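You operate a simulated robot arm through the tools that you are given. There is no shell and no other tool. Be economical: measure what you need, move in short steps, check, and stop when the job is done.

The job below is to be done with a simulated robot arm. You get a single attempt, and the scene is never put back.

## Task
Open the main and welder valves, purge until the gas shows CLEAN, and swap the SHUT tag for PURGED.
Fine: one press of PURGE; both valves stay open; the SHUT tag goes on the tag shelf.

Only the result counts: the job must be done as asked and must still hold three seconds after the hand-in. Knocking over, shifting, dropping, spilling or breaking anything else fails it.

## Robot
A 7-joint arm with a two-finger parallel gripper on a trunk, on a base that drives. Base frame: it is fixed to the floor where the robot stands at the start and does not move with it; the origin is under the middle of the robot, x ahead of it, y to its left, z up. Readings come in mm, degrees, newtons and seconds.
Its first joint turns from -166.0 to 166.0 degrees. Places, roughly: flow knob [1000, 300, 1200]; gas display [800, 300, 1300]; gas stand [800, 200, 800]; main valve [700, 300, 1200]; purge key [800, 300, 1000]; spare valve [700, 300, 1000]; tag spot of the gas stand [800, 0, 900]; top of the tag shelf [500, 100, 900]; welder valve [1000, 300, 1000]. Payload 3.43 kg.
The tool frame sits at the grasp point between the pads (the TCP): z along the fingers, y along the line on which they close. The tips reach 30 mm beyond it. Largest opening 94 mm; finger width 28, thickness 10; the body of the gripper, 50 by 96 mm, starts 55 mm behind the TCP.
Orientation is that of the tool frame in the base frame, as a unit quaternion [w, x, y, z]. With the fingers straight down and closing along the base's y, the tool's x points along the base's -x, its y along +y and its z along -z.

## Interface
- The arm moves only by the tool servo_tool. Its argument "motion" is a list of rows, each an object of numbers (a shift or turn left out is 0, a gripper value left out holds the last): "wx", "wy", "wz": the turn, a rotation vector about the tool's x, y, z in degrees; "tx", "ty", "tz": the shift along the tool's x, y, z in mm; "claw": the opening, from 0 (shut) to 1 (fully open). In form: [{"wx": .., "wy": .., "wz": .., "tx": .., "ty": .., "tz": .., "claw": ..}, ...]. A call has 1 to 12 rows; each row is the pose to reach, as a shift and turn from the pose commanded when the call began, along the tool's axes at that moment. A row lasts 0.2 s, in which the tool goes at most 50 mm and 8.6 degrees; a call with a longer step from one row to the next is refused whole, and so is a gripper value outside its range. A pose out of reach is approached as far as the arm can. The call stops where the force on the tool passes 40 N (or 10 N more than at its start, if that is more) or the arm is blocked; 0.2 s more then pass. Each finger travels about 45 mm/s and halts on what it meets, pressing with about 40 N; the grip force reading is that of the motor and also rises with nothing between the fingers. The clock runs only during rows and for 0.2 s after the last one: add rows that repeat a pose to give the fingers time. The reply holds the time, the measured pose of the TCP, the force on the tool along the base axes, the opening and the grip force, in the units named above and with some noise, with the torque about the TCP (base axes, N m) and any sound that the robot's microphone picked up.
- Cameras (640 x 400 px; columns grow to the right, rows downward): "scene" is now at [509.1, 223.7, 1418.2]; the picture's right is [0.38, -0.92, 0.00], its down [-0.74, -0.31, -0.60] and it looks along [0.55, 0.23, -0.80] (base axes); focal length 214 px, centre (320, 200). "wrist" rides on the gripper at [76, 14, -103] in the tool frame; the picture's right is [-0.18, 0.98, 0.00], its down [-0.75, -0.14, -0.64] and it looks along [-0.63, -0.12, 0.77] (tool axes); focal length 243 px, centre (320, 200). There is no depth. A picture from a camera that has moved, and an enlarged one, comes with that camera's place and axes in the base frame and with its lens.
- get_image(camera): a new picture of that camera. It takes no simulated time.
- move_column(by): slides the trunk up (or, below 0, down) by that many mm; the arm and the scene camera ride with it, the base frame stays. It gives what a move gives, with no picture.
- base_move(legs): drives the robot by 1 to 6 legs, each [ahead, left, turn to the left] in mm, mm and degrees, along the robot's own axes; the way and the turn of a leg run together, so that a leg with both is an arc; at most 1500 mm and 180 degrees a leg. The arm and the cameras ride along, it lands a little off, and it stops where it bumps. It gives what a move gives.
- head_to(pan, tilt): turns the head with the scene camera to pan (to the left, within 103 degrees either way) and tilt (down, from -29 to 69), counted from straight ahead of the robot. It gives what a move gives.
- enlarge(camera, box): a new picture of the part [left, top, right, bottom] of that camera's present view, enlarged. It takes no simulated time.
- sign_off(): hands the job in; it is judged then, once.

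Go step by step. Nothing tells you exact positions but the pictures and the camera data: compare them with the known pose of the tool, close in by small moves and look again before you grip or let go. The budget is 120 turns and 90 pictures, counting those below and the enlarged ones. Unless the task says otherwise, let go and move clear before handing in, and close with one line.

The tools are called as a command line: name --argument value ..., lists and objects as JSON in quotes. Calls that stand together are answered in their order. servo_tool: Moves the arm, as the interface text tells. Its arguments: {"type":"object","properties":{"motion":{"type":"array","items":{"type":"object","properties":{"wx":{"type":"number"},"wy":{"type":"number"},"wz":{"type":"number"},"tx":{"type":"number"},"ty":{"type":"number"},"tz":{"type":"number"},"claw":{"type":"number"}}}}},"required":["motion"]} The other tools are called the same way: move_column (by) slides the trunk up or down; base_move (legs) drives the base; head_to (pan, tilt) turns the head that bears the scene camera; get_image (camera) takes a picture; enlarge (camera, box) takes an enlarged picture of a part of a camera's view; sign_off () hands the job in.

At the start:

```text
time_s: 0.0
tool_pos: [450.2, 310.7, 1404.8]
tcp_rot: [-0.006, -0.013, 1.0, 0.004]
force: [-64.7, 114.9, -57.4]
moment: [-6.02, -3.47, -0.38]
opening: 74.3
grip_force: 0.0
trunk travel left (down, up): [-500.0, 110.0]
robot x, y, heading: [-1.0, 1.4, 0.3]
head pan, tilt: [89.3, 56.5]
```

scene: 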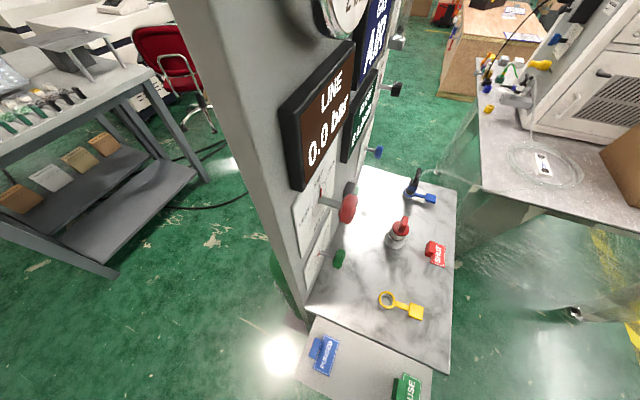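
wrist: 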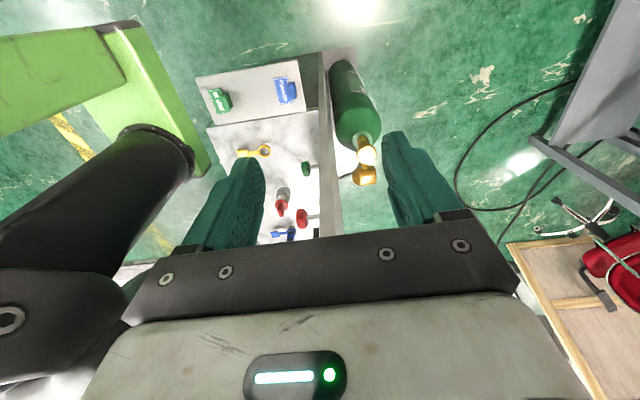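

I see a gas stand with a vertical panel (displays, valves) and a tabletop with tags, with the tag shelf in front of it. I'll look more closely first.

enlarge --camera "scene" --box '[260, 0, 480, 140]'

enlarge --camera "scene" --box '[260, 140, 500, 400]'

enlarge --camera "wrist" --box '[180, 50, 400, 250]'

```text
2.86 times, centred on (370, 70) of scene
camera zoom: at [509.1, 223.7, 1418.2], right [0.38, -0.92, 0.0], down [-0.74, -0.31, -0.6], along [0.55, 0.23, -0.8], focal length 613 px, centre (177, 571)
```

zoom: 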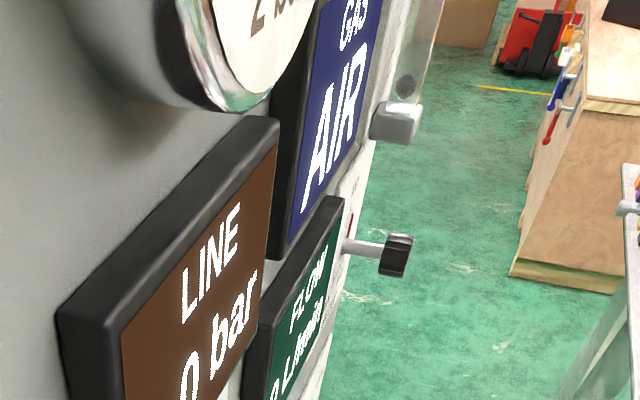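

```text
1.54 times, centred on (380, 270) of scene
camera zoom: at [509.1, 223.7, 1418.2], right [0.38, -0.92, 0.0], down [-0.74, -0.31, -0.6], along [0.55, 0.23, -0.8], focal length 330 px, centre (228, 92)
```

zoom: 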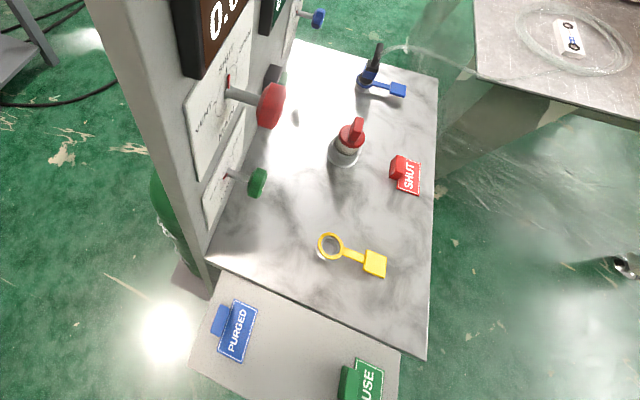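

```text
2.00 times, centred on (290, 150) of wrist
camera zoom: at [375.1, 322.8, 1508.2], right [0.16, 0.99, 0.01], down [0.76, -0.12, 0.63], along [0.63, -0.09, -0.77], focal length 485 px, centre (380, 300)
```

zoom: 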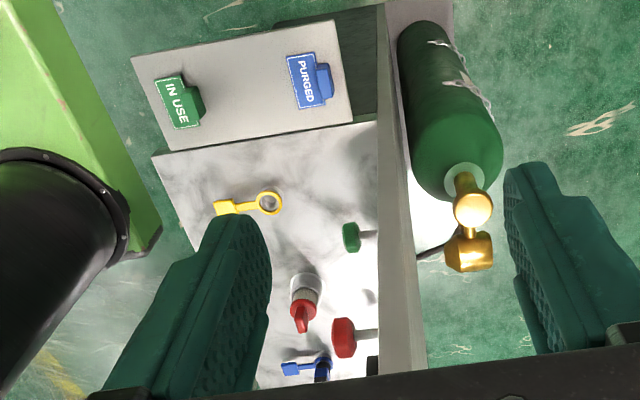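

The camera data agree between the two views (PURGED tag about [525, 222, 900]). I want a frontal view of the panel, so I look around to the right for free floor.

head_to --pan -20 --tilt 45

get_image --camera "scene"

```text
time_s: 1.9
tool_pos: [450.7, 311.1, 1404.4]
tcp_rot: [-0.005, -0.013, 1.0, 0.004]
force: [0.5, -0.4, 0.2]
moment: [0.0, -0.01, 0.03]
opening: 93.9
grip_force: 0.1
trunk travel left (down, up): [-500.0, 110.0]
robot x, y, heading: [2.1, -1.2, -0.1]
head pan, tilt: [-20.0, 45.0]
```

```text
84 pictures are left
camera scene: at [517.3, 167.8, 1429.6], right [-0.34, -0.94, 0.0], down [-0.66, 0.24, -0.71], along [0.66, -0.24, -0.71], focal length 214 px, centre (320, 200)
```

scene: 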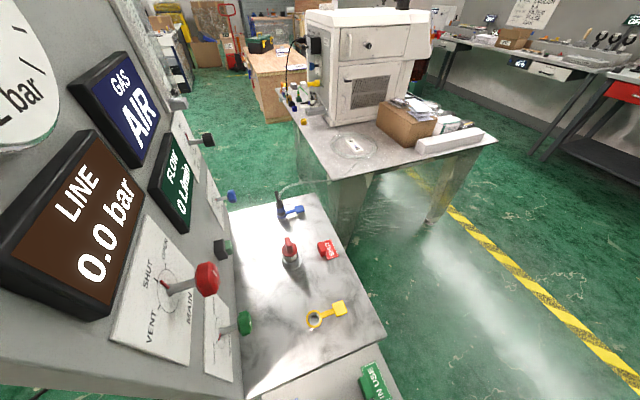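

The readings are sane now. The panel is visible; I zoom on the valve plates.

enlarge --camera "scene" --box '[100, 200, 260, 390]'

enlarge --camera "scene" --box '[140, 90, 270, 270]'

enlarge --camera "scene" --box '[240, 170, 390, 350]'

head_to --pan -90 --tilt 50

get_image --camera "scene"

```text
2.11 times, centred on (180, 295) of scene
camera zoom: at [517.3, 167.8, 1429.6], right [-0.34, -0.94, 0.0], down [-0.66, 0.24, -0.71], along [0.66, -0.24, -0.71], focal length 452 px, centre (615, 0)
```

zoom: 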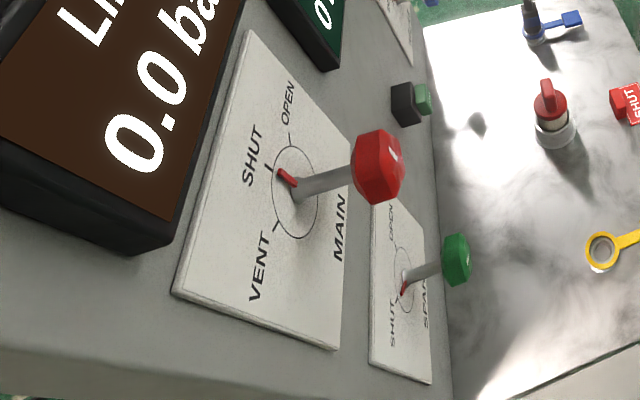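

```text
2.22 times, centred on (205, 180) of scene
camera zoom: at [517.3, 167.8, 1429.6], right [-0.34, -0.94, 0.0], down [-0.66, 0.24, -0.71], along [0.66, -0.24, -0.71], focal length 477 px, centre (576, 244)
```

zoom: 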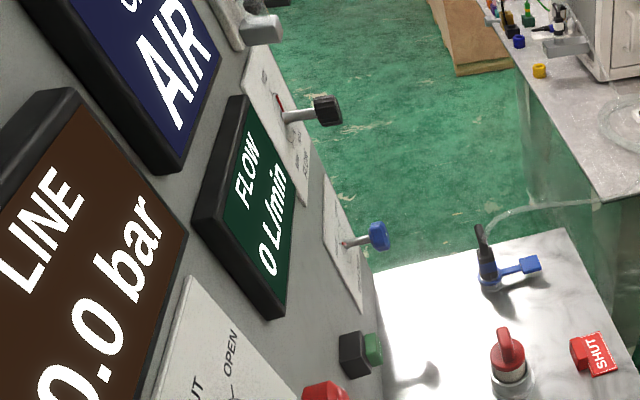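

```text
2.22 times, centred on (315, 260) of scene
camera zoom: at [517.3, 167.8, 1429.6], right [-0.34, -0.94, 0.0], down [-0.66, 0.24, -0.71], along [0.66, -0.24, -0.71], focal length 477 px, centre (331, 67)
```

zoom: 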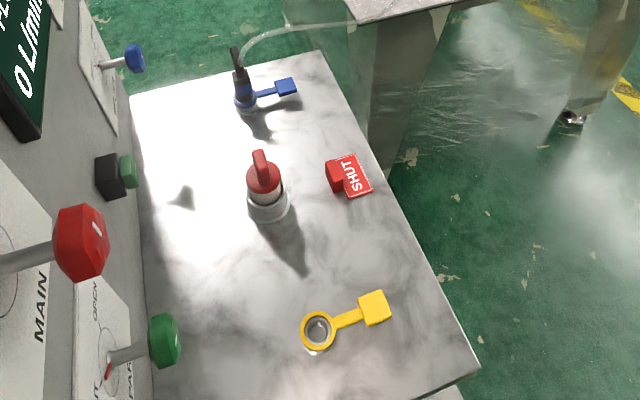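

```text
time_s: 3.3
tool_pos: [450.3, 311.8, 1404.8]
tcp_rot: [-0.005, -0.014, 1.0, 0.003]
force: [-0.2, 0.0, -0.3]
moment: [-0.01, -0.02, 0.0]
opening: 93.9
grip_force: 0.0
trunk travel left (down, up): [-500.0, 110.0]
robot x, y, heading: [2.8, 1.0, 0.1]
head pan, tilt: [-90.0, 50.0]
```

```text
80 pictures are left
camera scene: at [441.0, 118.6, 1422.7], right [-1.0, 0.0, 0.0], down [0.0, 0.77, -0.64], along [0.0, -0.64, -0.77], focal length 214 px, centre (320, 200)
```

scene: 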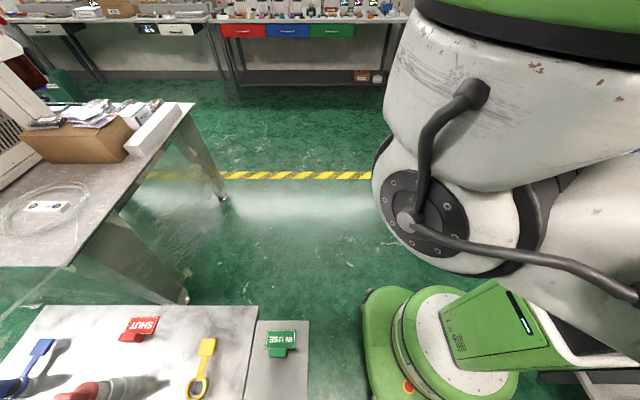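

Floor to the right is clear. I drive right, turn left to face the panel, then shift along to stand in front of it.

base_move --legs '[[0, -580, 0], [0, 0, 90]]'

head_to --pan -60 --tilt 40

get_image --camera "scene"

```text
time_s: 10.5
tool_pos: [-324.6, -136.7, 1403.5]
tcp_rot: [0.006, 0.729, -0.685, 0.001]
force: [0.5, 0.0, 0.0]
moment: [0.01, 0.01, -0.02]
opening: 93.6
grip_force: 0.1
trunk travel left (down, up): [-500.0, 110.0]
robot x, y, heading: [-1.7, -575.0, 91.8]
head pan, tilt: [-90.0, 50.0]
```

```text
time_s: 11.4
tool_pos: [-324.3, -138.0, 1404.8]
tcp_rot: [0.006, 0.728, -0.685, 0.001]
force: [0.7, 0.6, -0.9]
moment: [0.03, -0.02, -0.01]
opening: 93.9
grip_force: 0.1
trunk travel left (down, up): [-500.0, 110.0]
robot x, y, heading: [-0.1, -577.0, 91.8]
head pan, tilt: [-60.0, 40.0]
```

```text
79 pictures are left
camera scene: at [-137.2, -96.1, 1436.8], right [0.53, -0.85, 0.0], down [-0.55, -0.34, -0.77], along [0.65, 0.4, -0.64], focal length 214 px, centre (320, 200)
```

scene: 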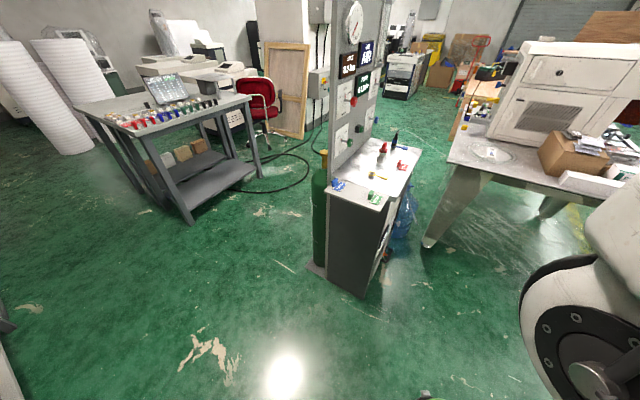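

The way is clear; I drive right to stand in front of the stand.

base_move --legs '[[-10, -740, -1.8]]'

head_to --pan -15 --tilt 35

get_image --camera "scene"

```text
time_s: 15.4
tool_pos: [428.3, -124.5, 1405.6]
tcp_rot: [0.006, 0.712, -0.702, 0.002]
force: [0.6, -0.7, 0.2]
moment: [0.01, 0.01, 0.01]
opening: 94.1
grip_force: 0.1
trunk travel left (down, up): [-500.0, 110.0]
robot x, y, heading: [731.2, -580.5, 89.2]
head pan, tilt: [-60.0, 40.0]
```

```text
time_s: 16.5
tool_pos: [427.4, -125.2, 1404.4]
tcp_rot: [0.006, 0.713, -0.701, 0.002]
force: [0.3, 1.0, 0.4]
moment: [0.01, 0.01, 0.02]
opening: 94.1
grip_force: 0.0
trunk travel left (down, up): [-500.0, 110.0]
robot x, y, heading: [735.3, -579.3, 89.3]
head pan, tilt: [-15.0, 35.0]
```

```text
78 pictures are left
camera scene: at [567.0, -50.0, 1444.4], right [0.96, -0.27, 0.0], down [-0.16, -0.55, -0.82], along [0.22, 0.79, -0.57], focal length 214 px, centre (320, 200)
```

scene: 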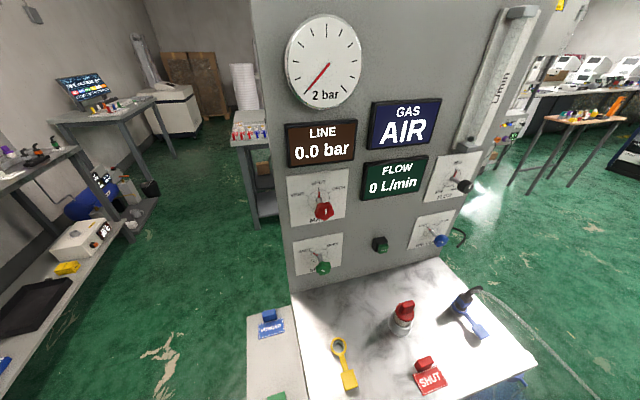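

enlarge --camera "scene" --box '[275, 160, 375, 285]'

enlarge --camera "scene" --box '[360, 140, 500, 290]'

enlarge --camera "scene" --box '[230, 280, 520, 400]'

```text
3.20 times, centred on (325, 222) of scene
camera zoom: at [567.0, -50.0, 1444.4], right [0.96, -0.27, 0.0], down [-0.16, -0.55, -0.82], along [0.22, 0.79, -0.57], focal length 686 px, centre (304, 128)
```

zoom: 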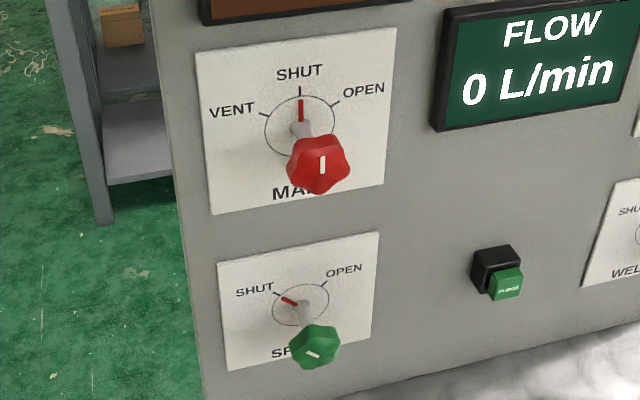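

```text
2.67 times, centred on (430, 215) of scene
camera zoom: at [567.0, -50.0, 1444.4], right [0.96, -0.27, 0.0], down [-0.16, -0.55, -0.82], along [0.22, 0.79, -0.57], focal length 572 px, centre (27, 160)
```

zoom: 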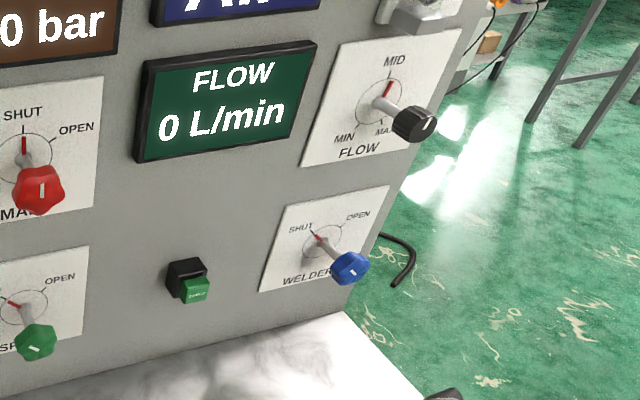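

```text
2.21 times, centred on (375, 340) of scene
camera zoom: at [567.0, -50.0, 1444.4], right [0.96, -0.27, 0.0], down [-0.16, -0.55, -0.82], along [0.22, 0.79, -0.57], focal length 473 px, centre (199, -109)
```

zoom: 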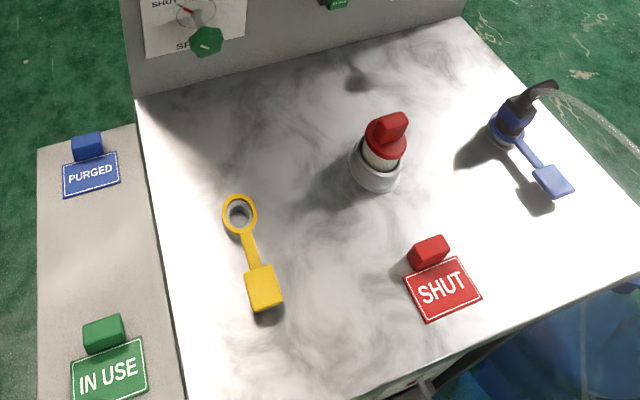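

Valve ticks are readable: MAIN shut at 12 o'clock, WELDER shut at upper left. Before moving the arm I check what stands near it (the neck of the head).

get_image --camera "wrist"

head_to --pan 100 --tilt 35

get_image --camera "scene"

```text
74 pictures are left
camera wrist: at [416.7, -200.6, 1508.2], right [-0.99, 0.17, 0.01], down [0.13, 0.76, 0.63], along [0.1, 0.62, -0.77], focal length 243 px, centre (320, 200)
```

wrist: 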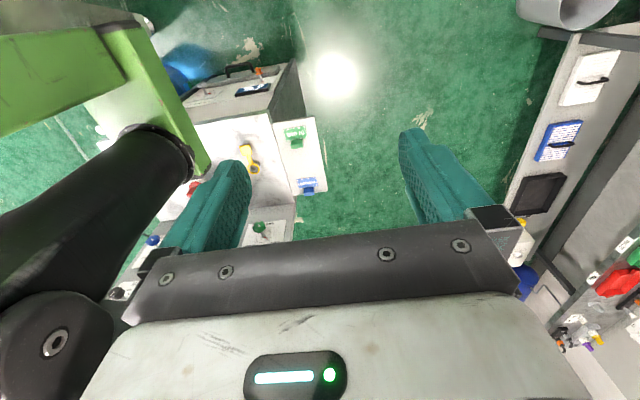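

```text
time_s: 18.5
tool_pos: [424.3, -130.7, 1404.3]
tcp_rot: [0.008, 0.719, -0.695, 0.002]
force: [-83.1, -79.4, -8.3]
moment: [6.3, -6.55, -1.8]
opening: 76.8
grip_force: 0.1
trunk travel left (down, up): [-500.0, 110.0]
robot x, y, heading: [736.5, -580.6, 89.1]
head pan, tilt: [100.0, 35.0]
```

```text
73 pictures are left
camera scene: at [503.7, -56.0, 1444.5], right [0.89, 0.45, 0.0], down [0.26, -0.51, -0.82], along [-0.37, 0.73, -0.57], focal length 214 px, centre (320, 200)
```

scene: 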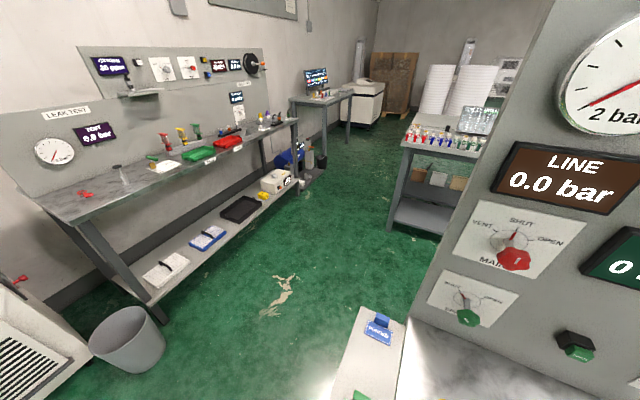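

The head's swing is blocked by the gripper on the left (that explains the initial force). I turn the head away and look at the robot's own arm and boom.

head_to --pan -103 --tilt 5

get_image --camera "scene"

get_image --camera "wrist"

```text
time_s: 21.4
tool_pos: [429.0, -126.9, 1405.0]
tcp_rot: [0.006, 0.713, -0.701, 0.002]
force: [0.7, -0.3, -0.4]
moment: [-0.02, 0.01, 0.04]
opening: 93.7
grip_force: 0.1
trunk travel left (down, up): [-500.0, 110.0]
robot x, y, heading: [733.8, -583.6, 89.0]
head pan, tilt: [-103.0, 5.0]
```

```text
72 pictures are left
camera scene: at [632.4, -156.4, 1492.6], right [-0.24, -0.97, 0.0], down [-0.08, 0.02, -1.0], along [0.97, -0.24, -0.09], focal length 214 px, centre (320, 200)
```

scene: 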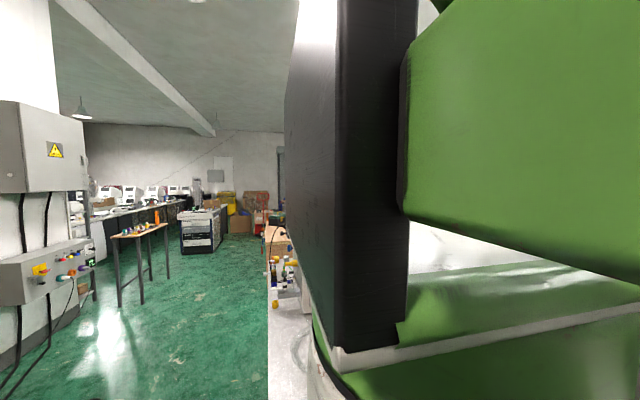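

```text
71 pictures are left
camera wrist: at [416.6, -200.6, 1508.2], right [-0.99, 0.17, 0.01], down [0.13, 0.76, 0.63], along [0.1, 0.62, -0.77], focal length 243 px, centre (320, 200)
```

wrist: 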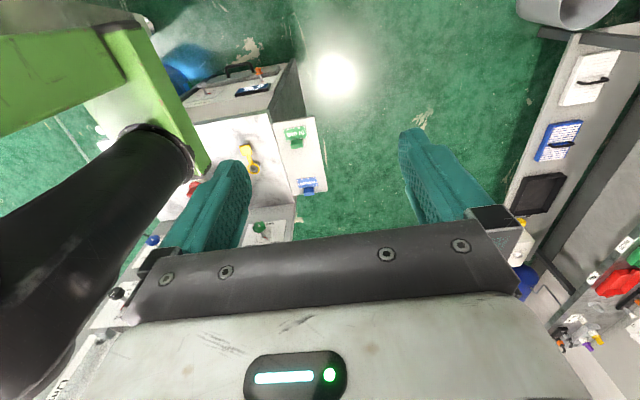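

head_to --pan -103 --tilt -29

get_image --camera "scene"

head_to --pan -103 --tilt 50

get_image --camera "scene"

```text
time_s: 22.4
tool_pos: [429.1, -126.1, 1405.0]
tcp_rot: [0.006, 0.713, -0.701, 0.001]
force: [-0.4, 0.1, -0.3]
moment: [-0.02, -0.04, 0.01]
opening: 94.1
grip_force: 0.0
trunk travel left (down, up): [-500.0, 110.0]
robot x, y, heading: [733.3, -581.7, 89.4]
head pan, tilt: [-103.0, -28.6]
```

```text
70 pictures are left
camera scene: at [608.3, -150.6, 1540.6], right [-0.24, -0.97, 0.0], down [0.47, -0.11, -0.88], along [0.85, -0.21, 0.48], focal length 214 px, centre (320, 200)
```

scene: 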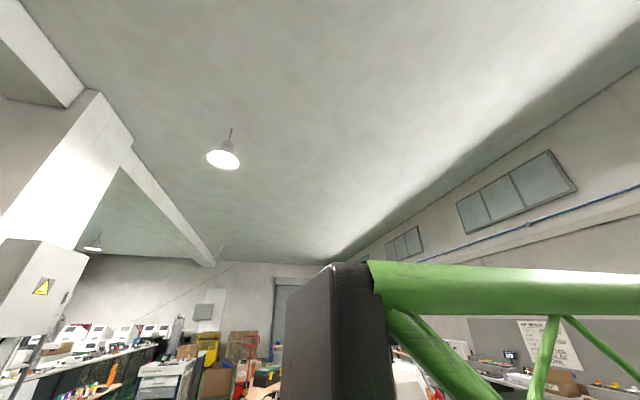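

```text
time_s: 23.9
tool_pos: [428.9, -126.2, 1404.9]
tcp_rot: [0.007, 0.713, -0.701, 0.001]
force: [0.1, 0.0, 0.7]
moment: [0.0, 0.02, 0.0]
opening: 94.0
grip_force: 0.1
trunk travel left (down, up): [-500.0, 110.0]
robot x, y, heading: [738.0, -576.8, 89.2]
head pan, tilt: [-103.0, 50.0]
```

```text
69 pictures are left
camera scene: at [618.0, -153.0, 1422.7], right [-0.24, -0.97, 0.0], down [-0.74, 0.18, -0.64], along [0.63, -0.15, -0.77], focal length 214 px, centre (320, 200)
```

scene: 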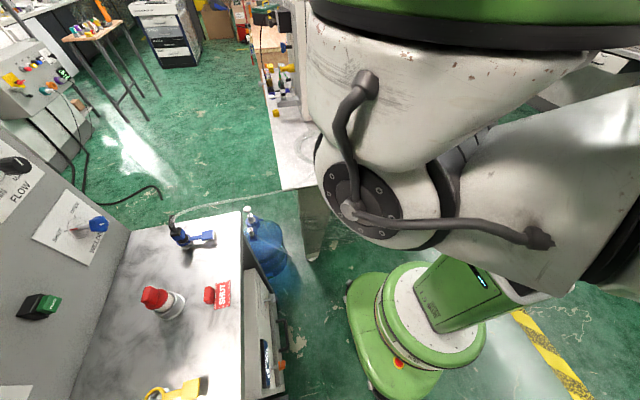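

The arm hangs near a truss boom with the head's neck at its left. I move the tool forward a little, clear of the head, and then look at the arm's shape.

servo_tool --motion '[{"tx": -35}, {"tx": -70}, {"tx": -105}, {"tx": -140}, {"tx": -175}, {"tx": -200}]'

head_to --pan 60 --tilt 0

get_image --camera "scene"

```text
time_s: 25.5
tool_pos: [390.9, 39.0, 1406.6]
tcp_rot: [0.006, 0.749, -0.662, 0.0]
force: [0.1, -0.1, -0.2]
moment: [0.0, -0.02, -0.02]
opening: 93.9
grip_force: 0.0
trunk travel left (down, up): [-500.0, 110.0]
robot x, y, heading: [737.2, -581.0, 89.3]
head pan, tilt: [-103.0, 50.0]
stopped in row 6: the arm was blocked; the commanded pose is now the measured one
```

```text
time_s: 28.0
tool_pos: [390.7, 39.9, 1404.8]
tcp_rot: [0.006, 0.75, -0.662, 0.001]
force: [0.2, 0.5, 0.0]
moment: [-0.06, 0.01, 0.0]
opening: 93.8
grip_force: 0.1
trunk travel left (down, up): [-500.0, 110.0]
robot x, y, heading: [734.0, -581.2, 89.3]
head pan, tilt: [60.0, 0.0]
```

```text
68 pictures are left
camera scene: at [465.6, -88.9, 1500.5], right [0.51, 0.86, 0.0], down [0.0, 0.0, -1.0], along [-0.86, 0.51, 0.0], focal length 214 px, centre (320, 200)
```

scene: 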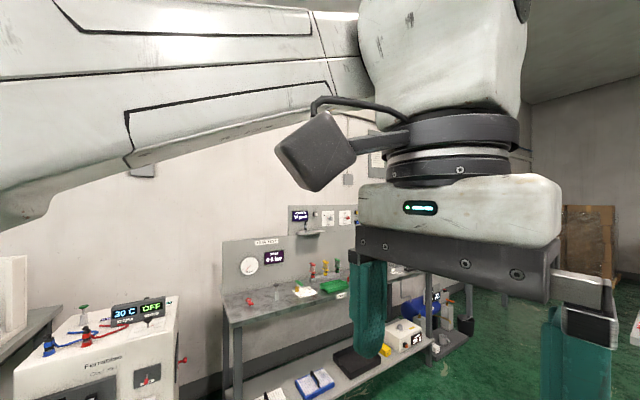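

The arm hangs from a boom and its forearm is on the left, above the neck; I need to get it underneath. I raise the column and lower the tool along the free left side, watching it.

move_column --by 105

servo_tool --motion '[{"tz": 40}, {"tz": 80}, {"tz": 120}, {"tz": 160}, {"tz": 200}, {"tz": 240}, {"tz": 280}, {"tz": 320}]'

get_image --camera "scene"

get_image --camera "wrist"

```text
time_s: 29.4
tool_pos: [390.7, 40.1, 1510.4]
tcp_rot: [0.008, 0.749, -0.662, 0.001]
force: [0.6, -1.5, -0.2]
moment: [-0.01, -0.01, 0.02]
opening: 94.0
grip_force: 0.1
trunk travel left (down, up): [-605.0, 5.0]
robot x, y, heading: [736.9, -578.9, 89.3]
head pan, tilt: [60.0, 0.0]
```

```text
time_s: 31.2
tool_pos: [388.6, 37.4, 1190.0]
tcp_rot: [0.006, 0.749, -0.663, -0.001]
force: [0.2, 0.1, 0.4]
moment: [-0.01, 0.01, -0.02]
opening: 94.1
grip_force: 0.1
trunk travel left (down, up): [-605.0, 5.0]
robot x, y, heading: [730.2, -575.7, 89.4]
head pan, tilt: [60.0, 0.0]
```

```text
67 pictures are left
camera scene: at [465.5, -88.9, 1605.6], right [0.51, 0.86, 0.0], down [0.0, 0.0, -1.0], along [-0.86, 0.51, 0.0], focal length 214 px, centre (320, 200)
```

scene: 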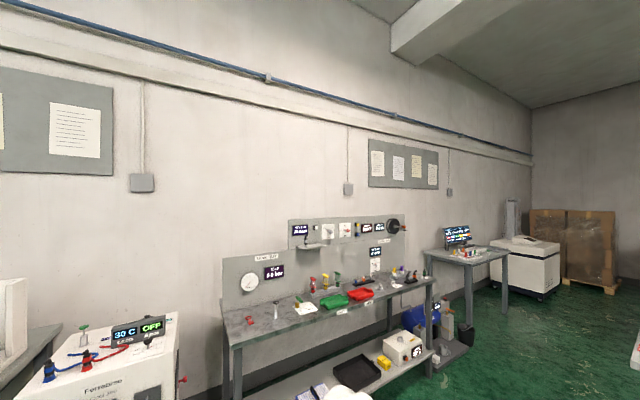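

```text
66 pictures are left
camera wrist: at [384.8, -38.0, 1294.0], right [-1.0, 0.06, 0.01], down [0.05, 0.77, 0.63], along [0.03, 0.63, -0.77], focal length 243 px, centre (320, 200)
```

wrist: 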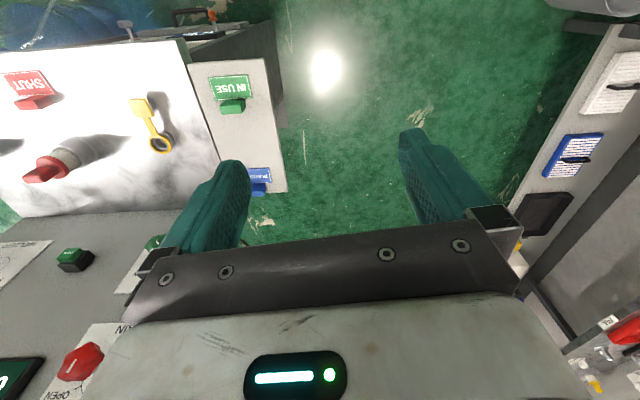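

The arm is lower now, below the head. I look down at it.

head_to --pan 70 --tilt 55

get_image --camera "scene"

```text
time_s: 32.4
tool_pos: [388.9, 37.1, 1193.1]
tcp_rot: [0.006, 0.749, -0.663, 0.0]
force: [0.1, -0.3, 0.6]
moment: [-0.04, 0.0, 0.0]
opening: 93.9
grip_force: 0.0
trunk travel left (down, up): [-605.0, 5.0]
robot x, y, heading: [734.0, -578.2, 89.1]
head pan, tilt: [70.0, 55.0]
```

```text
65 pictures are left
camera scene: at [475.5, -109.3, 1521.2], right [0.35, 0.94, 0.0], down [0.77, -0.29, -0.57], along [-0.54, 0.2, -0.82], focal length 214 px, centre (320, 200)
```

scene: 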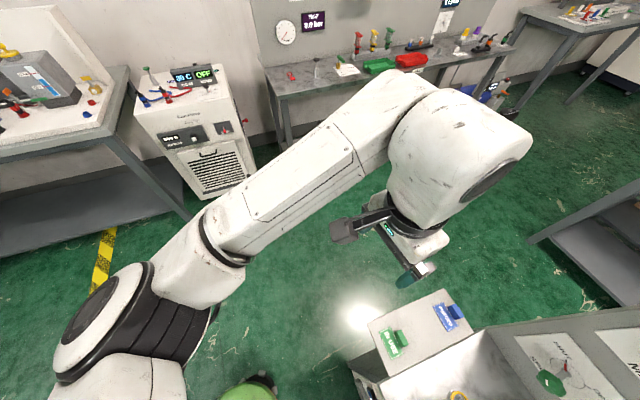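

Good view: forearm is now below the neck. I rotate the tool to point at the panel (+y).

servo_tool --motion '[{"wx": 0.5, "wy": -8.2, "wz": 0.5, "tx": 2, "ty": -5}, {"wx": 1, "wy": -16.3, "wz": 1, "tx": 4, "ty": -10}, {"wx": 1.5, "wy": -24.5, "wz": 1.5, "tx": 6, "ty": -15}, {"wx": 2, "wy": -32.7, "wz": 2, "tx": 8, "ty": -20}, {"wx": 2.5, "wy": -40.9, "wz": 2.5, "tx": 10, "ty": -25}, {"wx": 3, "wy": -49, "wz": 3, "tx": 12, "ty": -30}, {"wx": 3.5, "wy": -57.2, "wz": 3.5, "tx": 14, "ty": -35}, {"wx": 4, "wy": -65.4, "wz": 4, "tx": 16, "ty": -40}, {"wx": 4.5, "wy": -73.5, "wz": 4.5, "tx": 18, "ty": -45}, {"wx": 5, "wy": -81.7, "wz": 5, "tx": 20, "ty": -50}, {"wx": 5.5, "wy": -89.9, "wz": 5.5, "tx": 24, "ty": -57}]'

get_image --camera "scene"

```text
time_s: 34.8
tool_pos: [448.2, 18.2, 1191.4]
tcp_rot: [0.496, -0.499, 0.505, 0.5]
force: [0.1, -0.2, 0.3]
moment: [-0.01, 0.03, 0.0]
opening: 94.1
grip_force: 0.0
trunk travel left (down, up): [-605.0, 5.0]
robot x, y, heading: [734.7, -578.7, 89.4]
head pan, tilt: [70.0, 55.0]
```

```text
64 pictures are left
camera scene: at [475.5, -109.4, 1521.1], right [0.35, 0.94, 0.0], down [0.77, -0.29, -0.57], along [-0.54, 0.2, -0.82], focal length 214 px, centre (320, 200)
```

scene: 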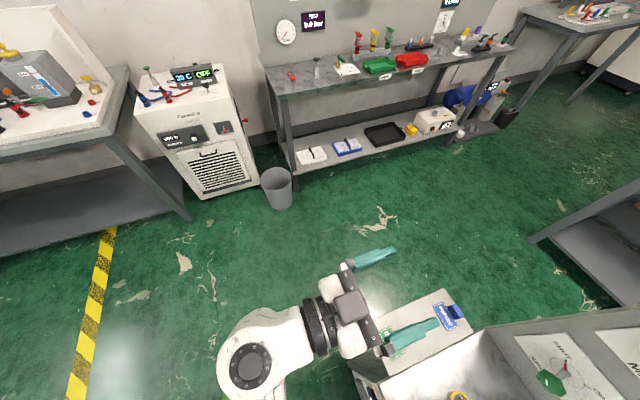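

Tool is now horizontal and pointing at the panel. I move it in front of the MAIN knob with some standoff.

head_to --pan -20 --tilt 42

servo_tool --motion '[{"ty": -35, "tx": -2}, {"ty": -70, "tx": -4}, {"ty": -105, "tx": -6}, {"ty": -140, "tx": -8}, {"ty": -175, "tx": -10}, {"ty": -210, "tx": -12}, {"ty": -210, "tx": -12, "tz": 40}, {"ty": -210, "tx": -12, "tz": 80}, {"ty": -210, "tx": -12, "tz": 110}]'

get_image --camera "scene"

get_image --camera "wrist"

```text
time_s: 36.5
tool_pos: [449.1, 18.7, 1190.3]
tcp_rot: [0.495, -0.501, 0.505, 0.499]
force: [0.6, 0.3, -0.6]
moment: [0.02, -0.02, -0.01]
opening: 93.7
grip_force: 0.1
trunk travel left (down, up): [-605.0, 5.0]
robot x, y, heading: [735.3, -583.3, 89.5]
head pan, tilt: [-20.0, 42.0]
```

```text
time_s: 38.5
tool_pos: [658.9, 132.5, 1199.4]
tcp_rot: [0.495, -0.501, 0.504, 0.5]
force: [0.6, -0.8, 0.3]
moment: [-0.02, -0.05, 0.0]
opening: 93.8
grip_force: 0.1
trunk travel left (down, up): [-605.0, 5.0]
robot x, y, heading: [733.6, -575.3, 89.2]
head pan, tilt: [-20.0, 42.0]
```

```text
63 pictures are left
camera scene: at [572.8, -56.6, 1538.9], right [0.94, -0.35, 0.0], down [-0.24, -0.63, -0.74], along [0.26, 0.7, -0.67], focal length 214 px, centre (320, 200)
```

scene: 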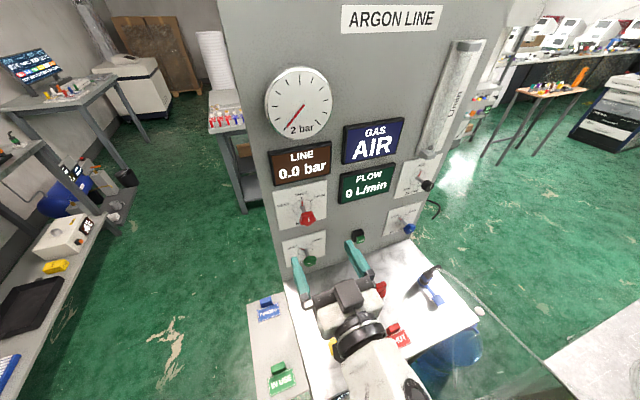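

```text
62 pictures are left
camera wrist: at [644.0, 29.7, 1124.7], right [-0.98, 0.0, 0.19], down [0.15, -0.64, 0.76], along [0.12, 0.77, 0.62], focal length 243 px, centre (320, 200)
```

wrist: 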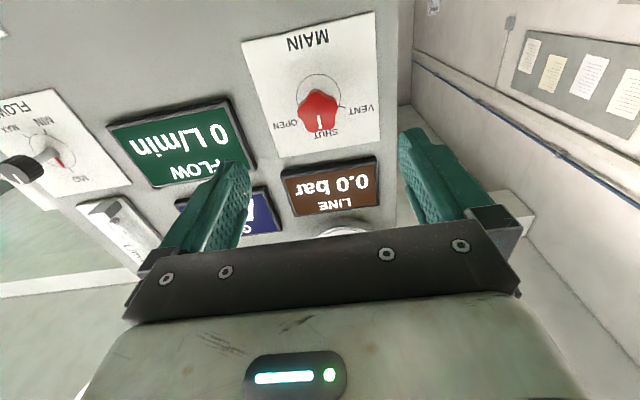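

The knob is centred ahead of the tool (about [659, 245, 1198]). I go in with open fingers and close.

servo_tool --motion '[{"tz": 30}, {"tz": 60}, {"tz": 85}, {"tz": 100}, {"tz": 110}, {"tz": 110, "claw": 0.5}, {"tz": 110, "claw": 0.5}, {"tz": 110, "claw": 0.5}]'

get_image --camera "wrist"

enlarge --camera "scene" --box '[240, 130, 400, 290]'

```text
time_s: 40.3
tool_pos: [658.0, 240.2, 1198.3]
tcp_rot: [0.496, -0.5, 0.504, 0.499]
force: [0.1, -0.5, -0.2]
moment: [0.02, 0.0, 0.01]
opening: 46.9
grip_force: 0.0
trunk travel left (down, up): [-605.0, 5.0]
robot x, y, heading: [732.7, -576.9, 89.1]
head pan, tilt: [-20.0, 42.0]
```

```text
61 pictures are left
camera wrist: at [643.3, 137.5, 1123.4], right [-0.98, 0.0, 0.19], down [0.15, -0.63, 0.76], along [0.12, 0.77, 0.62], focal length 243 px, centre (320, 200)
```

wrist: 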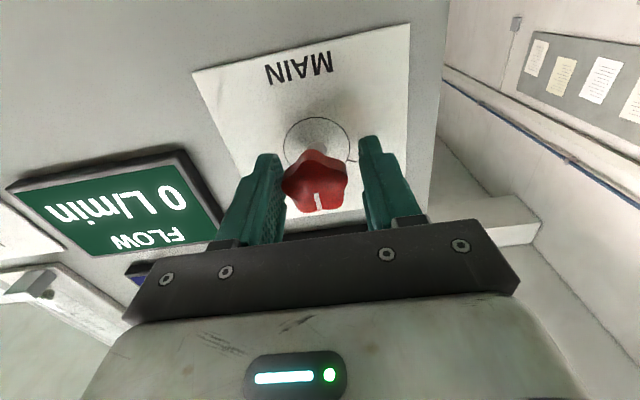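

```text
2.50 times, centred on (320, 210) of scene
camera zoom: at [572.6, -56.6, 1538.9], right [0.94, -0.35, 0.0], down [-0.24, -0.63, -0.74], along [0.26, 0.7, -0.67], focal length 536 px, centre (320, 175)
```

zoom: 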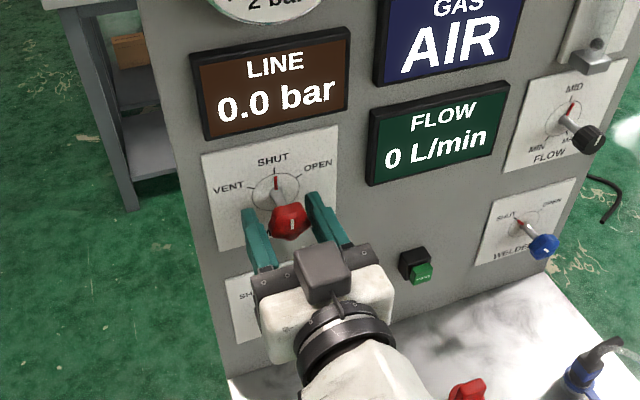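

servo_tool --motion '[{"ty": -1.5, "tz": 3, "claw": 0.3}, {"ty": -1.5, "tz": 3, "claw": 0.3}, {"ty": -1.5, "tz": 3, "claw": 0.2}, {"ty": -1.5, "tz": 3, "claw": 0.2}, {"ty": -1.5, "tz": 3, "claw": 0.2}]'

```text
time_s: 41.5
tool_pos: [660.8, 242.7, 1198.2]
tcp_rot: [0.496, -0.5, 0.504, 0.499]
force: [8.7, -15.2, -3.5]
moment: [0.23, 0.01, 0.09]
opening: 34.0
grip_force: 44.8
trunk travel left (down, up): [-605.0, 5.0]
robot x, y, heading: [732.8, -579.5, 89.3]
head pan, tilt: [-20.0, 42.0]
```

Gripped the knob (34 mm). I turn it clockwise toward OPEN.

servo_tool --motion '[{"wz": 6}, {"wz": 12}, {"wz": 18}, {"wz": 24}, {"wz": 30}, {"wz": 36}, {"wz": 42}, {"wz": 48}, {"wz": 54}, {"wz": 60}, {"wz": 60}]'

enlarge --camera "scene" --box '[240, 60, 440, 260]'

get_image --camera "wrist"

```text
time_s: 43.9
tool_pos: [660.1, 242.4, 1199.8]
tcp_rot: [0.179, -0.182, 0.686, 0.681]
force: [-7.7, -15.4, -2.5]
moment: [-0.33, -0.01, 0.96]
opening: 33.8
grip_force: 45.0
trunk travel left (down, up): [-605.0, 5.0]
robot x, y, heading: [737.1, -577.0, 89.5]
head pan, tilt: [-20.0, 42.0]
```

```text
2.00 times, centred on (340, 160) of scene
camera zoom: at [572.0, -57.2, 1539.1], right [0.94, -0.35, 0.0], down [-0.24, -0.63, -0.74], along [0.26, 0.7, -0.67], focal length 429 px, centre (280, 280)
```

zoom: 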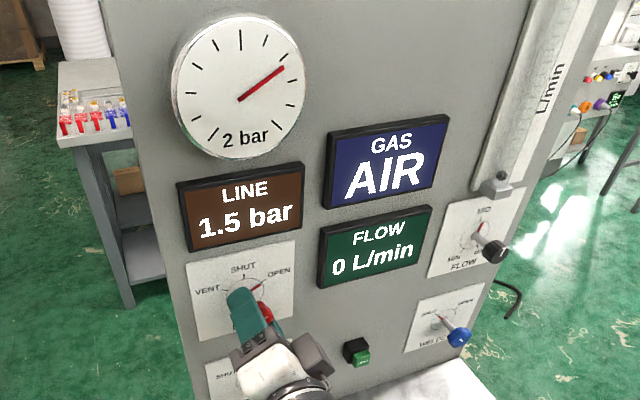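

```text
58 pictures are left
camera wrist: at [586.1, 140.1, 1175.0], right [-0.32, 0.01, 0.95], down [0.73, -0.64, 0.25], along [0.61, 0.77, 0.2], focal length 243 px, centre (320, 200)
```

wrist: 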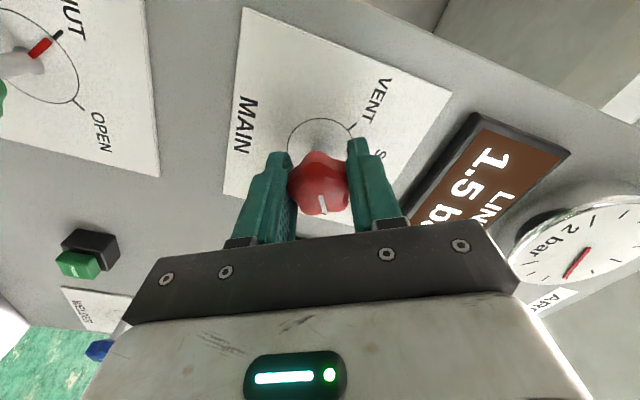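

LINE reads 1.5 bar. I check that the pointer sits on the OPEN tick.

enlarge --camera "scene" --box '[325, 170, 405, 250]'

servo_tool --motion '[{"claw": 0.6}, {"claw": 0.6}, {"claw": 0.6}, {"tz": -40}, {"tz": -80}, {"tz": -110}]'

enlarge --camera "scene" --box '[260, 160, 360, 260]'

get_image --camera "wrist"

```text
5.00 times, centred on (365, 210) of scene
camera zoom: at [572.0, -57.2, 1539.1], right [0.94, -0.35, 0.0], down [-0.24, -0.63, -0.74], along [0.26, 0.7, -0.67], focal length 1072 px, centre (95, 150)
```

zoom: 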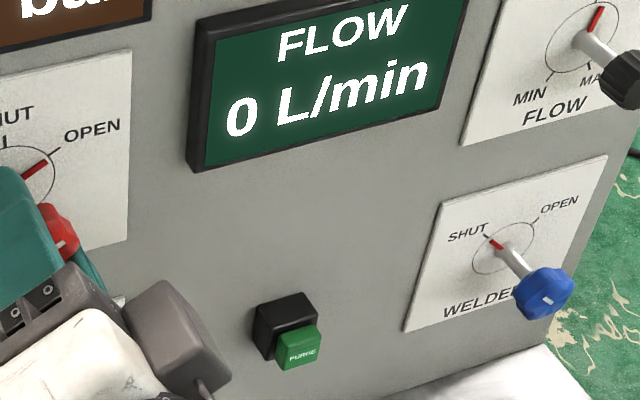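

```text
time_s: 45.3
tool_pos: [659.2, 134.1, 1198.2]
tcp_rot: [0.18, -0.182, 0.687, 0.68]
force: [0.1, -1.1, 0.1]
moment: [-0.02, 0.02, 0.02]
opening: 56.5
grip_force: 0.0
trunk travel left (down, up): [-605.0, 5.0]
robot x, y, heading: [734.8, -581.2, 89.3]
head pan, tilt: [-20.0, 42.0]
```

```text
4.00 times, centred on (310, 210) of scene
camera zoom: at [572.7, -56.6, 1538.9], right [0.94, -0.35, 0.0], down [-0.24, -0.63, -0.74], along [0.26, 0.7, -0.67], focal length 858 px, centre (360, 160)
```

zoom: 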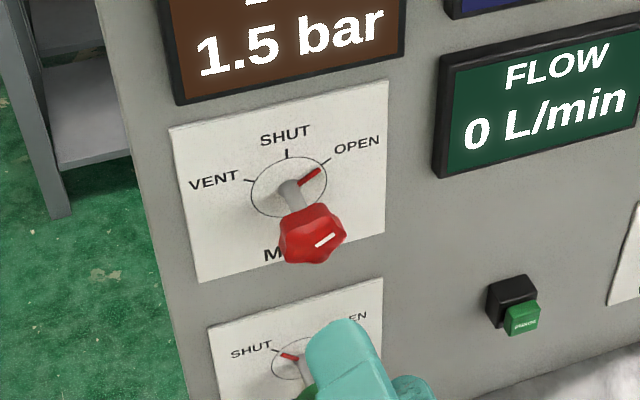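

```text
55 pictures are left
camera wrist: at [586.6, 32.1, 1174.7], right [-0.32, 0.01, 0.95], down [0.72, -0.64, 0.25], along [0.61, 0.77, 0.2], focal length 243 px, centre (320, 200)
```

wrist: 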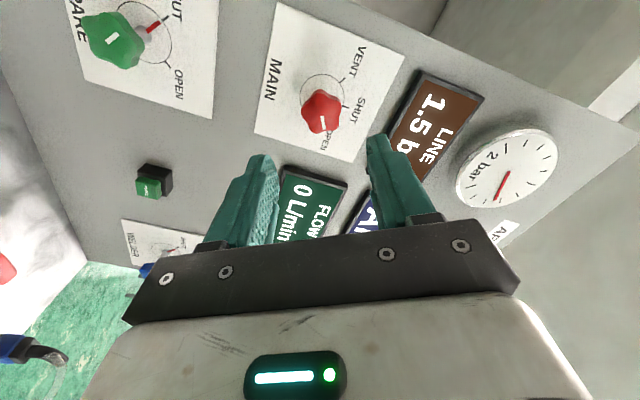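

MAIN is on OPEN. Now I back away toward the WELDER valve and check the height of the hose plug beneath it before going in.

servo_tool --motion '[{"tz": -45}, {"tx": -15, "ty": -19, "tz": -80}, {"tx": -45, "ty": -57, "tz": -94}, {"tx": -70, "ty": -89, "tz": -94}, {"tx": -97, "ty": -124, "tz": -94}, {"tx": -122, "ty": -156, "tz": -94}, {"tx": -147, "ty": -187, "tz": -94}]'

get_image --camera "wrist"

get_image --camera "scene"

```text
refused: row 3 steps farther than a row can; nothing moved
```

```text
54 pictures are left
camera wrist: at [586.6, 32.1, 1174.7], right [-0.32, 0.01, 0.95], down [0.72, -0.64, 0.25], along [0.61, 0.77, 0.2], focal length 243 px, centre (320, 200)
```

wrist: 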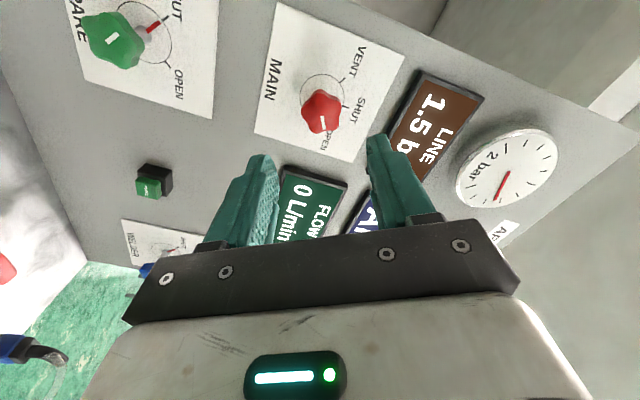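

```text
53 pictures are left
camera scene: at [572.7, -56.6, 1538.9], right [0.94, -0.35, 0.0], down [-0.24, -0.63, -0.74], along [0.26, 0.7, -0.67], focal length 214 px, centre (320, 200)
```

scene: 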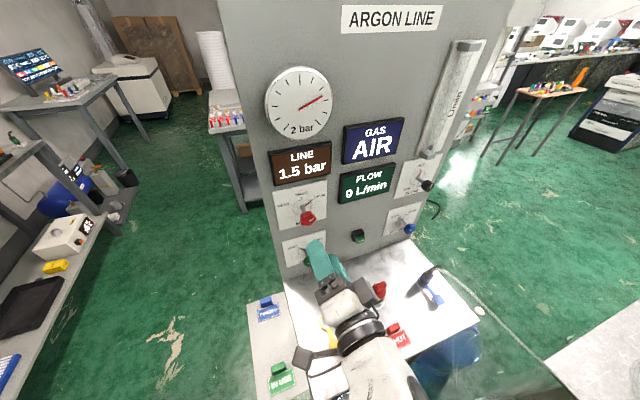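

servo_tool --motion '[{"tz": -45}, {"tx": -10, "ty": -13, "tz": -85}, {"tx": -33, "ty": -42, "tz": -94}, {"tx": -58, "ty": -73, "tz": -94}, {"tx": -83, "ty": -104, "tz": -94}, {"tx": -108, "ty": -136, "tz": -94}, {"tx": -130, "ty": -165, "tz": -94}, {"tx": -147, "ty": -187, "tz": -94}]'

get_image --camera "wrist"

get_image --camera "scene"

```text
time_s: 47.1
tool_pos: [880.6, 37.3, 1108.6]
tcp_rot: [0.179, -0.181, 0.687, 0.681]
force: [0.3, 0.0, 0.1]
moment: [-0.02, -0.01, -0.02]
opening: 56.5
grip_force: 0.1
trunk travel left (down, up): [-605.0, 5.0]
robot x, y, heading: [736.2, -579.9, 89.4]
head pan, tilt: [-20.0, 42.0]
```

```text
52 pictures are left
camera wrist: at [807.2, -64.9, 1084.9], right [-0.32, 0.01, 0.95], down [0.73, -0.64, 0.25], along [0.61, 0.77, 0.2], focal length 243 px, centre (320, 200)
```

wrist: 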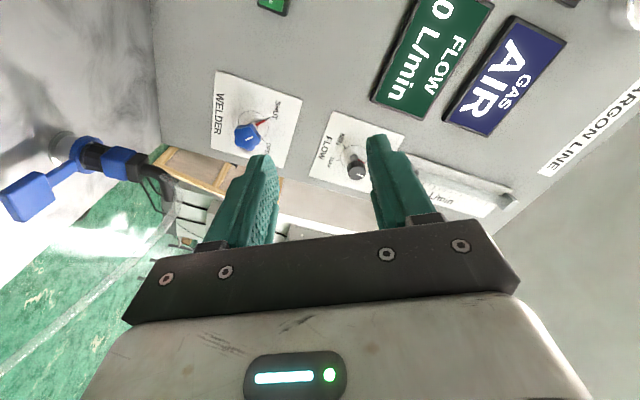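

```text
51 pictures are left
camera scene: at [572.6, -56.7, 1538.9], right [0.94, -0.35, 0.0], down [-0.24, -0.63, -0.74], along [0.26, 0.7, -0.67], focal length 214 px, centre (320, 200)
```

scene: 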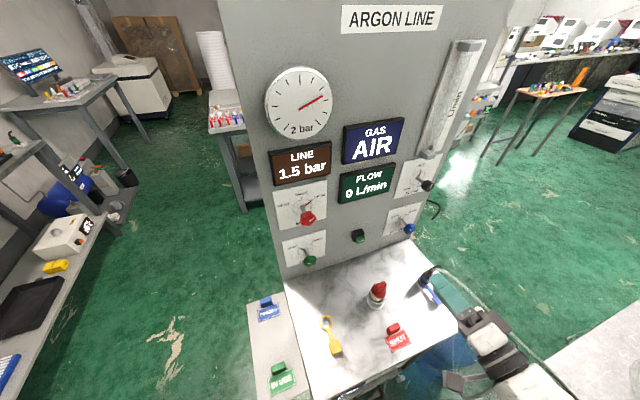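

The hose plug stands right under the WELDER knob (top about z 980), so I'll come in tilted from above with the wrist camera up. First I test in free air how far the wrist can roll.

servo_tool --motion '[{"wz": 8}, {"wz": 16}, {"wz": 24}, {"wz": 32}, {"wz": 40}, {"wz": 48}, {"wz": 56}, {"wz": 64}, {"wz": 72}, {"wz": 80}, {"wz": 88}, {"wz": 96}]'

servo_tool --motion '[{"wz": 8}, {"wz": 16}, {"wz": 24}, {"wz": 32}, {"wz": 40}, {"wz": 48}, {"wz": 56}, {"wz": 64}, {"wz": 72}]'

```text
time_s: 49.7
tool_pos: [881.3, 36.9, 1109.4]
tcp_rot: [-0.387, 0.39, 0.594, 0.588]
force: [0.1, -0.6, 0.4]
moment: [0.01, 0.0, -0.02]
opening: 56.3
grip_force: 0.1
trunk travel left (down, up): [-605.0, 5.0]
robot x, y, heading: [733.7, -579.0, 89.4]
head pan, tilt: [-20.0, 42.0]
```

```text
time_s: 51.7
tool_pos: [880.7, 37.0, 1110.6]
tcp_rot: [-0.659, 0.664, 0.251, 0.248]
force: [-0.2, -0.7, -0.2]
moment: [0.03, 0.01, 0.02]
opening: 56.3
grip_force: 0.0
trunk travel left (down, up): [-605.0, 5.0]
robot x, y, heading: [734.1, -579.2, 89.3]
head pan, tilt: [-20.0, 42.0]
```

The roll reaches far enough. I roll back to the start angle for the WELDER knob, then tilt the tool down 25°.

servo_tool --motion '[{"wz": -8.5, "tx": 2, "ty": 4, "tz": 2}, {"wz": -17, "tx": 4, "ty": 8, "tz": 4}, {"wz": -25.5, "tx": 6, "ty": 12, "tz": 6}, {"wz": -34, "tx": 8, "ty": 16, "tz": 8}, {"wz": -42.5, "tx": 10, "ty": 20, "tz": 10}, {"wz": -51, "tx": 12, "ty": 24, "tz": 12}, {"wz": -59.5, "tx": 14, "ty": 28, "tz": 14}, {"wz": -68, "tx": 16, "ty": 32, "tz": 16}, {"wz": -76.5, "tx": 18, "ty": 36, "tz": 18}, {"wz": -85, "tx": 20, "ty": 40, "tz": 20}, {"wz": -93.5, "tx": 23.6, "ty": 47.4, "tz": 23}]'

```text
time_s: 54.1
tool_pos: [929.1, 61.3, 1089.2]
tcp_rot: [-0.268, 0.271, 0.657, 0.651]
force: [0.5, -0.4, 0.5]
moment: [0.0, 0.01, 0.01]
opening: 56.5
grip_force: 0.1
trunk travel left (down, up): [-605.0, 5.0]
robot x, y, heading: [736.7, -578.8, 89.2]
head pan, tilt: [-20.0, 42.0]
```

servo_tool --motion '[{"wy": -6.25, "tx": -6, "tz": 21}, {"wy": -12.5, "tx": -12, "tz": 42}, {"wy": -18.75, "tx": -18, "tz": 63}, {"wy": -25, "tx": -24, "ty": -1, "tz": 84}]'

get_image --camera "wrist"

enlarge --camera "scene" --box '[340, 160, 500, 320]'

```text
time_s: 55.1
tool_pos: [946.2, 146.3, 1071.1]
tcp_rot: [-0.121, 0.407, 0.699, 0.576]
force: [-0.6, -0.1, 0.6]
moment: [0.01, -0.01, -0.01]
opening: 56.4
grip_force: 0.0
trunk travel left (down, up): [-605.0, 5.0]
robot x, y, heading: [730.2, -584.0, 89.5]
head pan, tilt: [-20.0, 42.0]
```

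```text
50 pictures are left
camera wrist: at [876.8, 85.9, 1161.6], right [0.81, -0.07, 0.58], down [0.19, -0.9, -0.38], along [0.55, 0.42, -0.72], focal length 243 px, centre (320, 200)
```

wrist: 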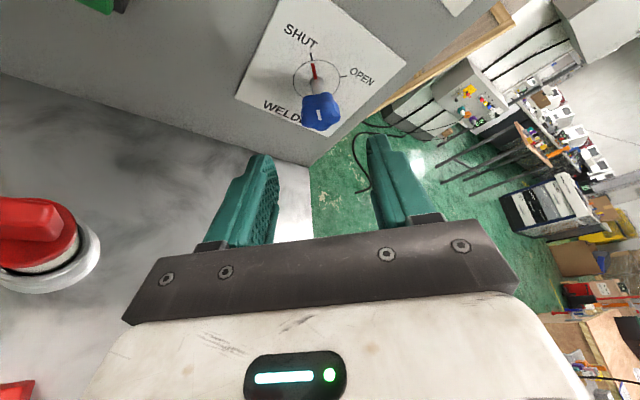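

```text
2.50 times, centred on (420, 240) of scene
camera zoom: at [572.8, -56.7, 1538.9], right [0.94, -0.35, 0.0], down [-0.24, -0.63, -0.74], along [0.26, 0.7, -0.67], focal length 536 px, centre (70, 100)
```

zoom: 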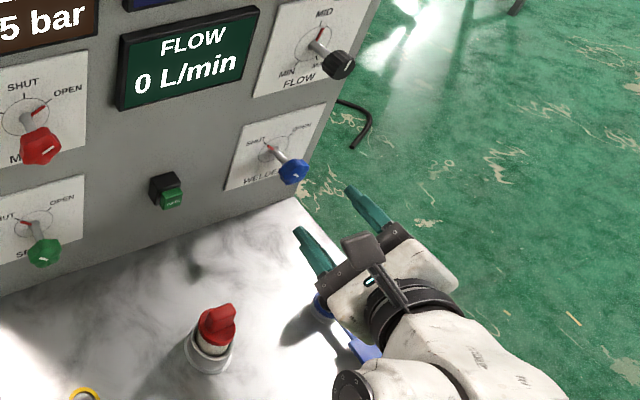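

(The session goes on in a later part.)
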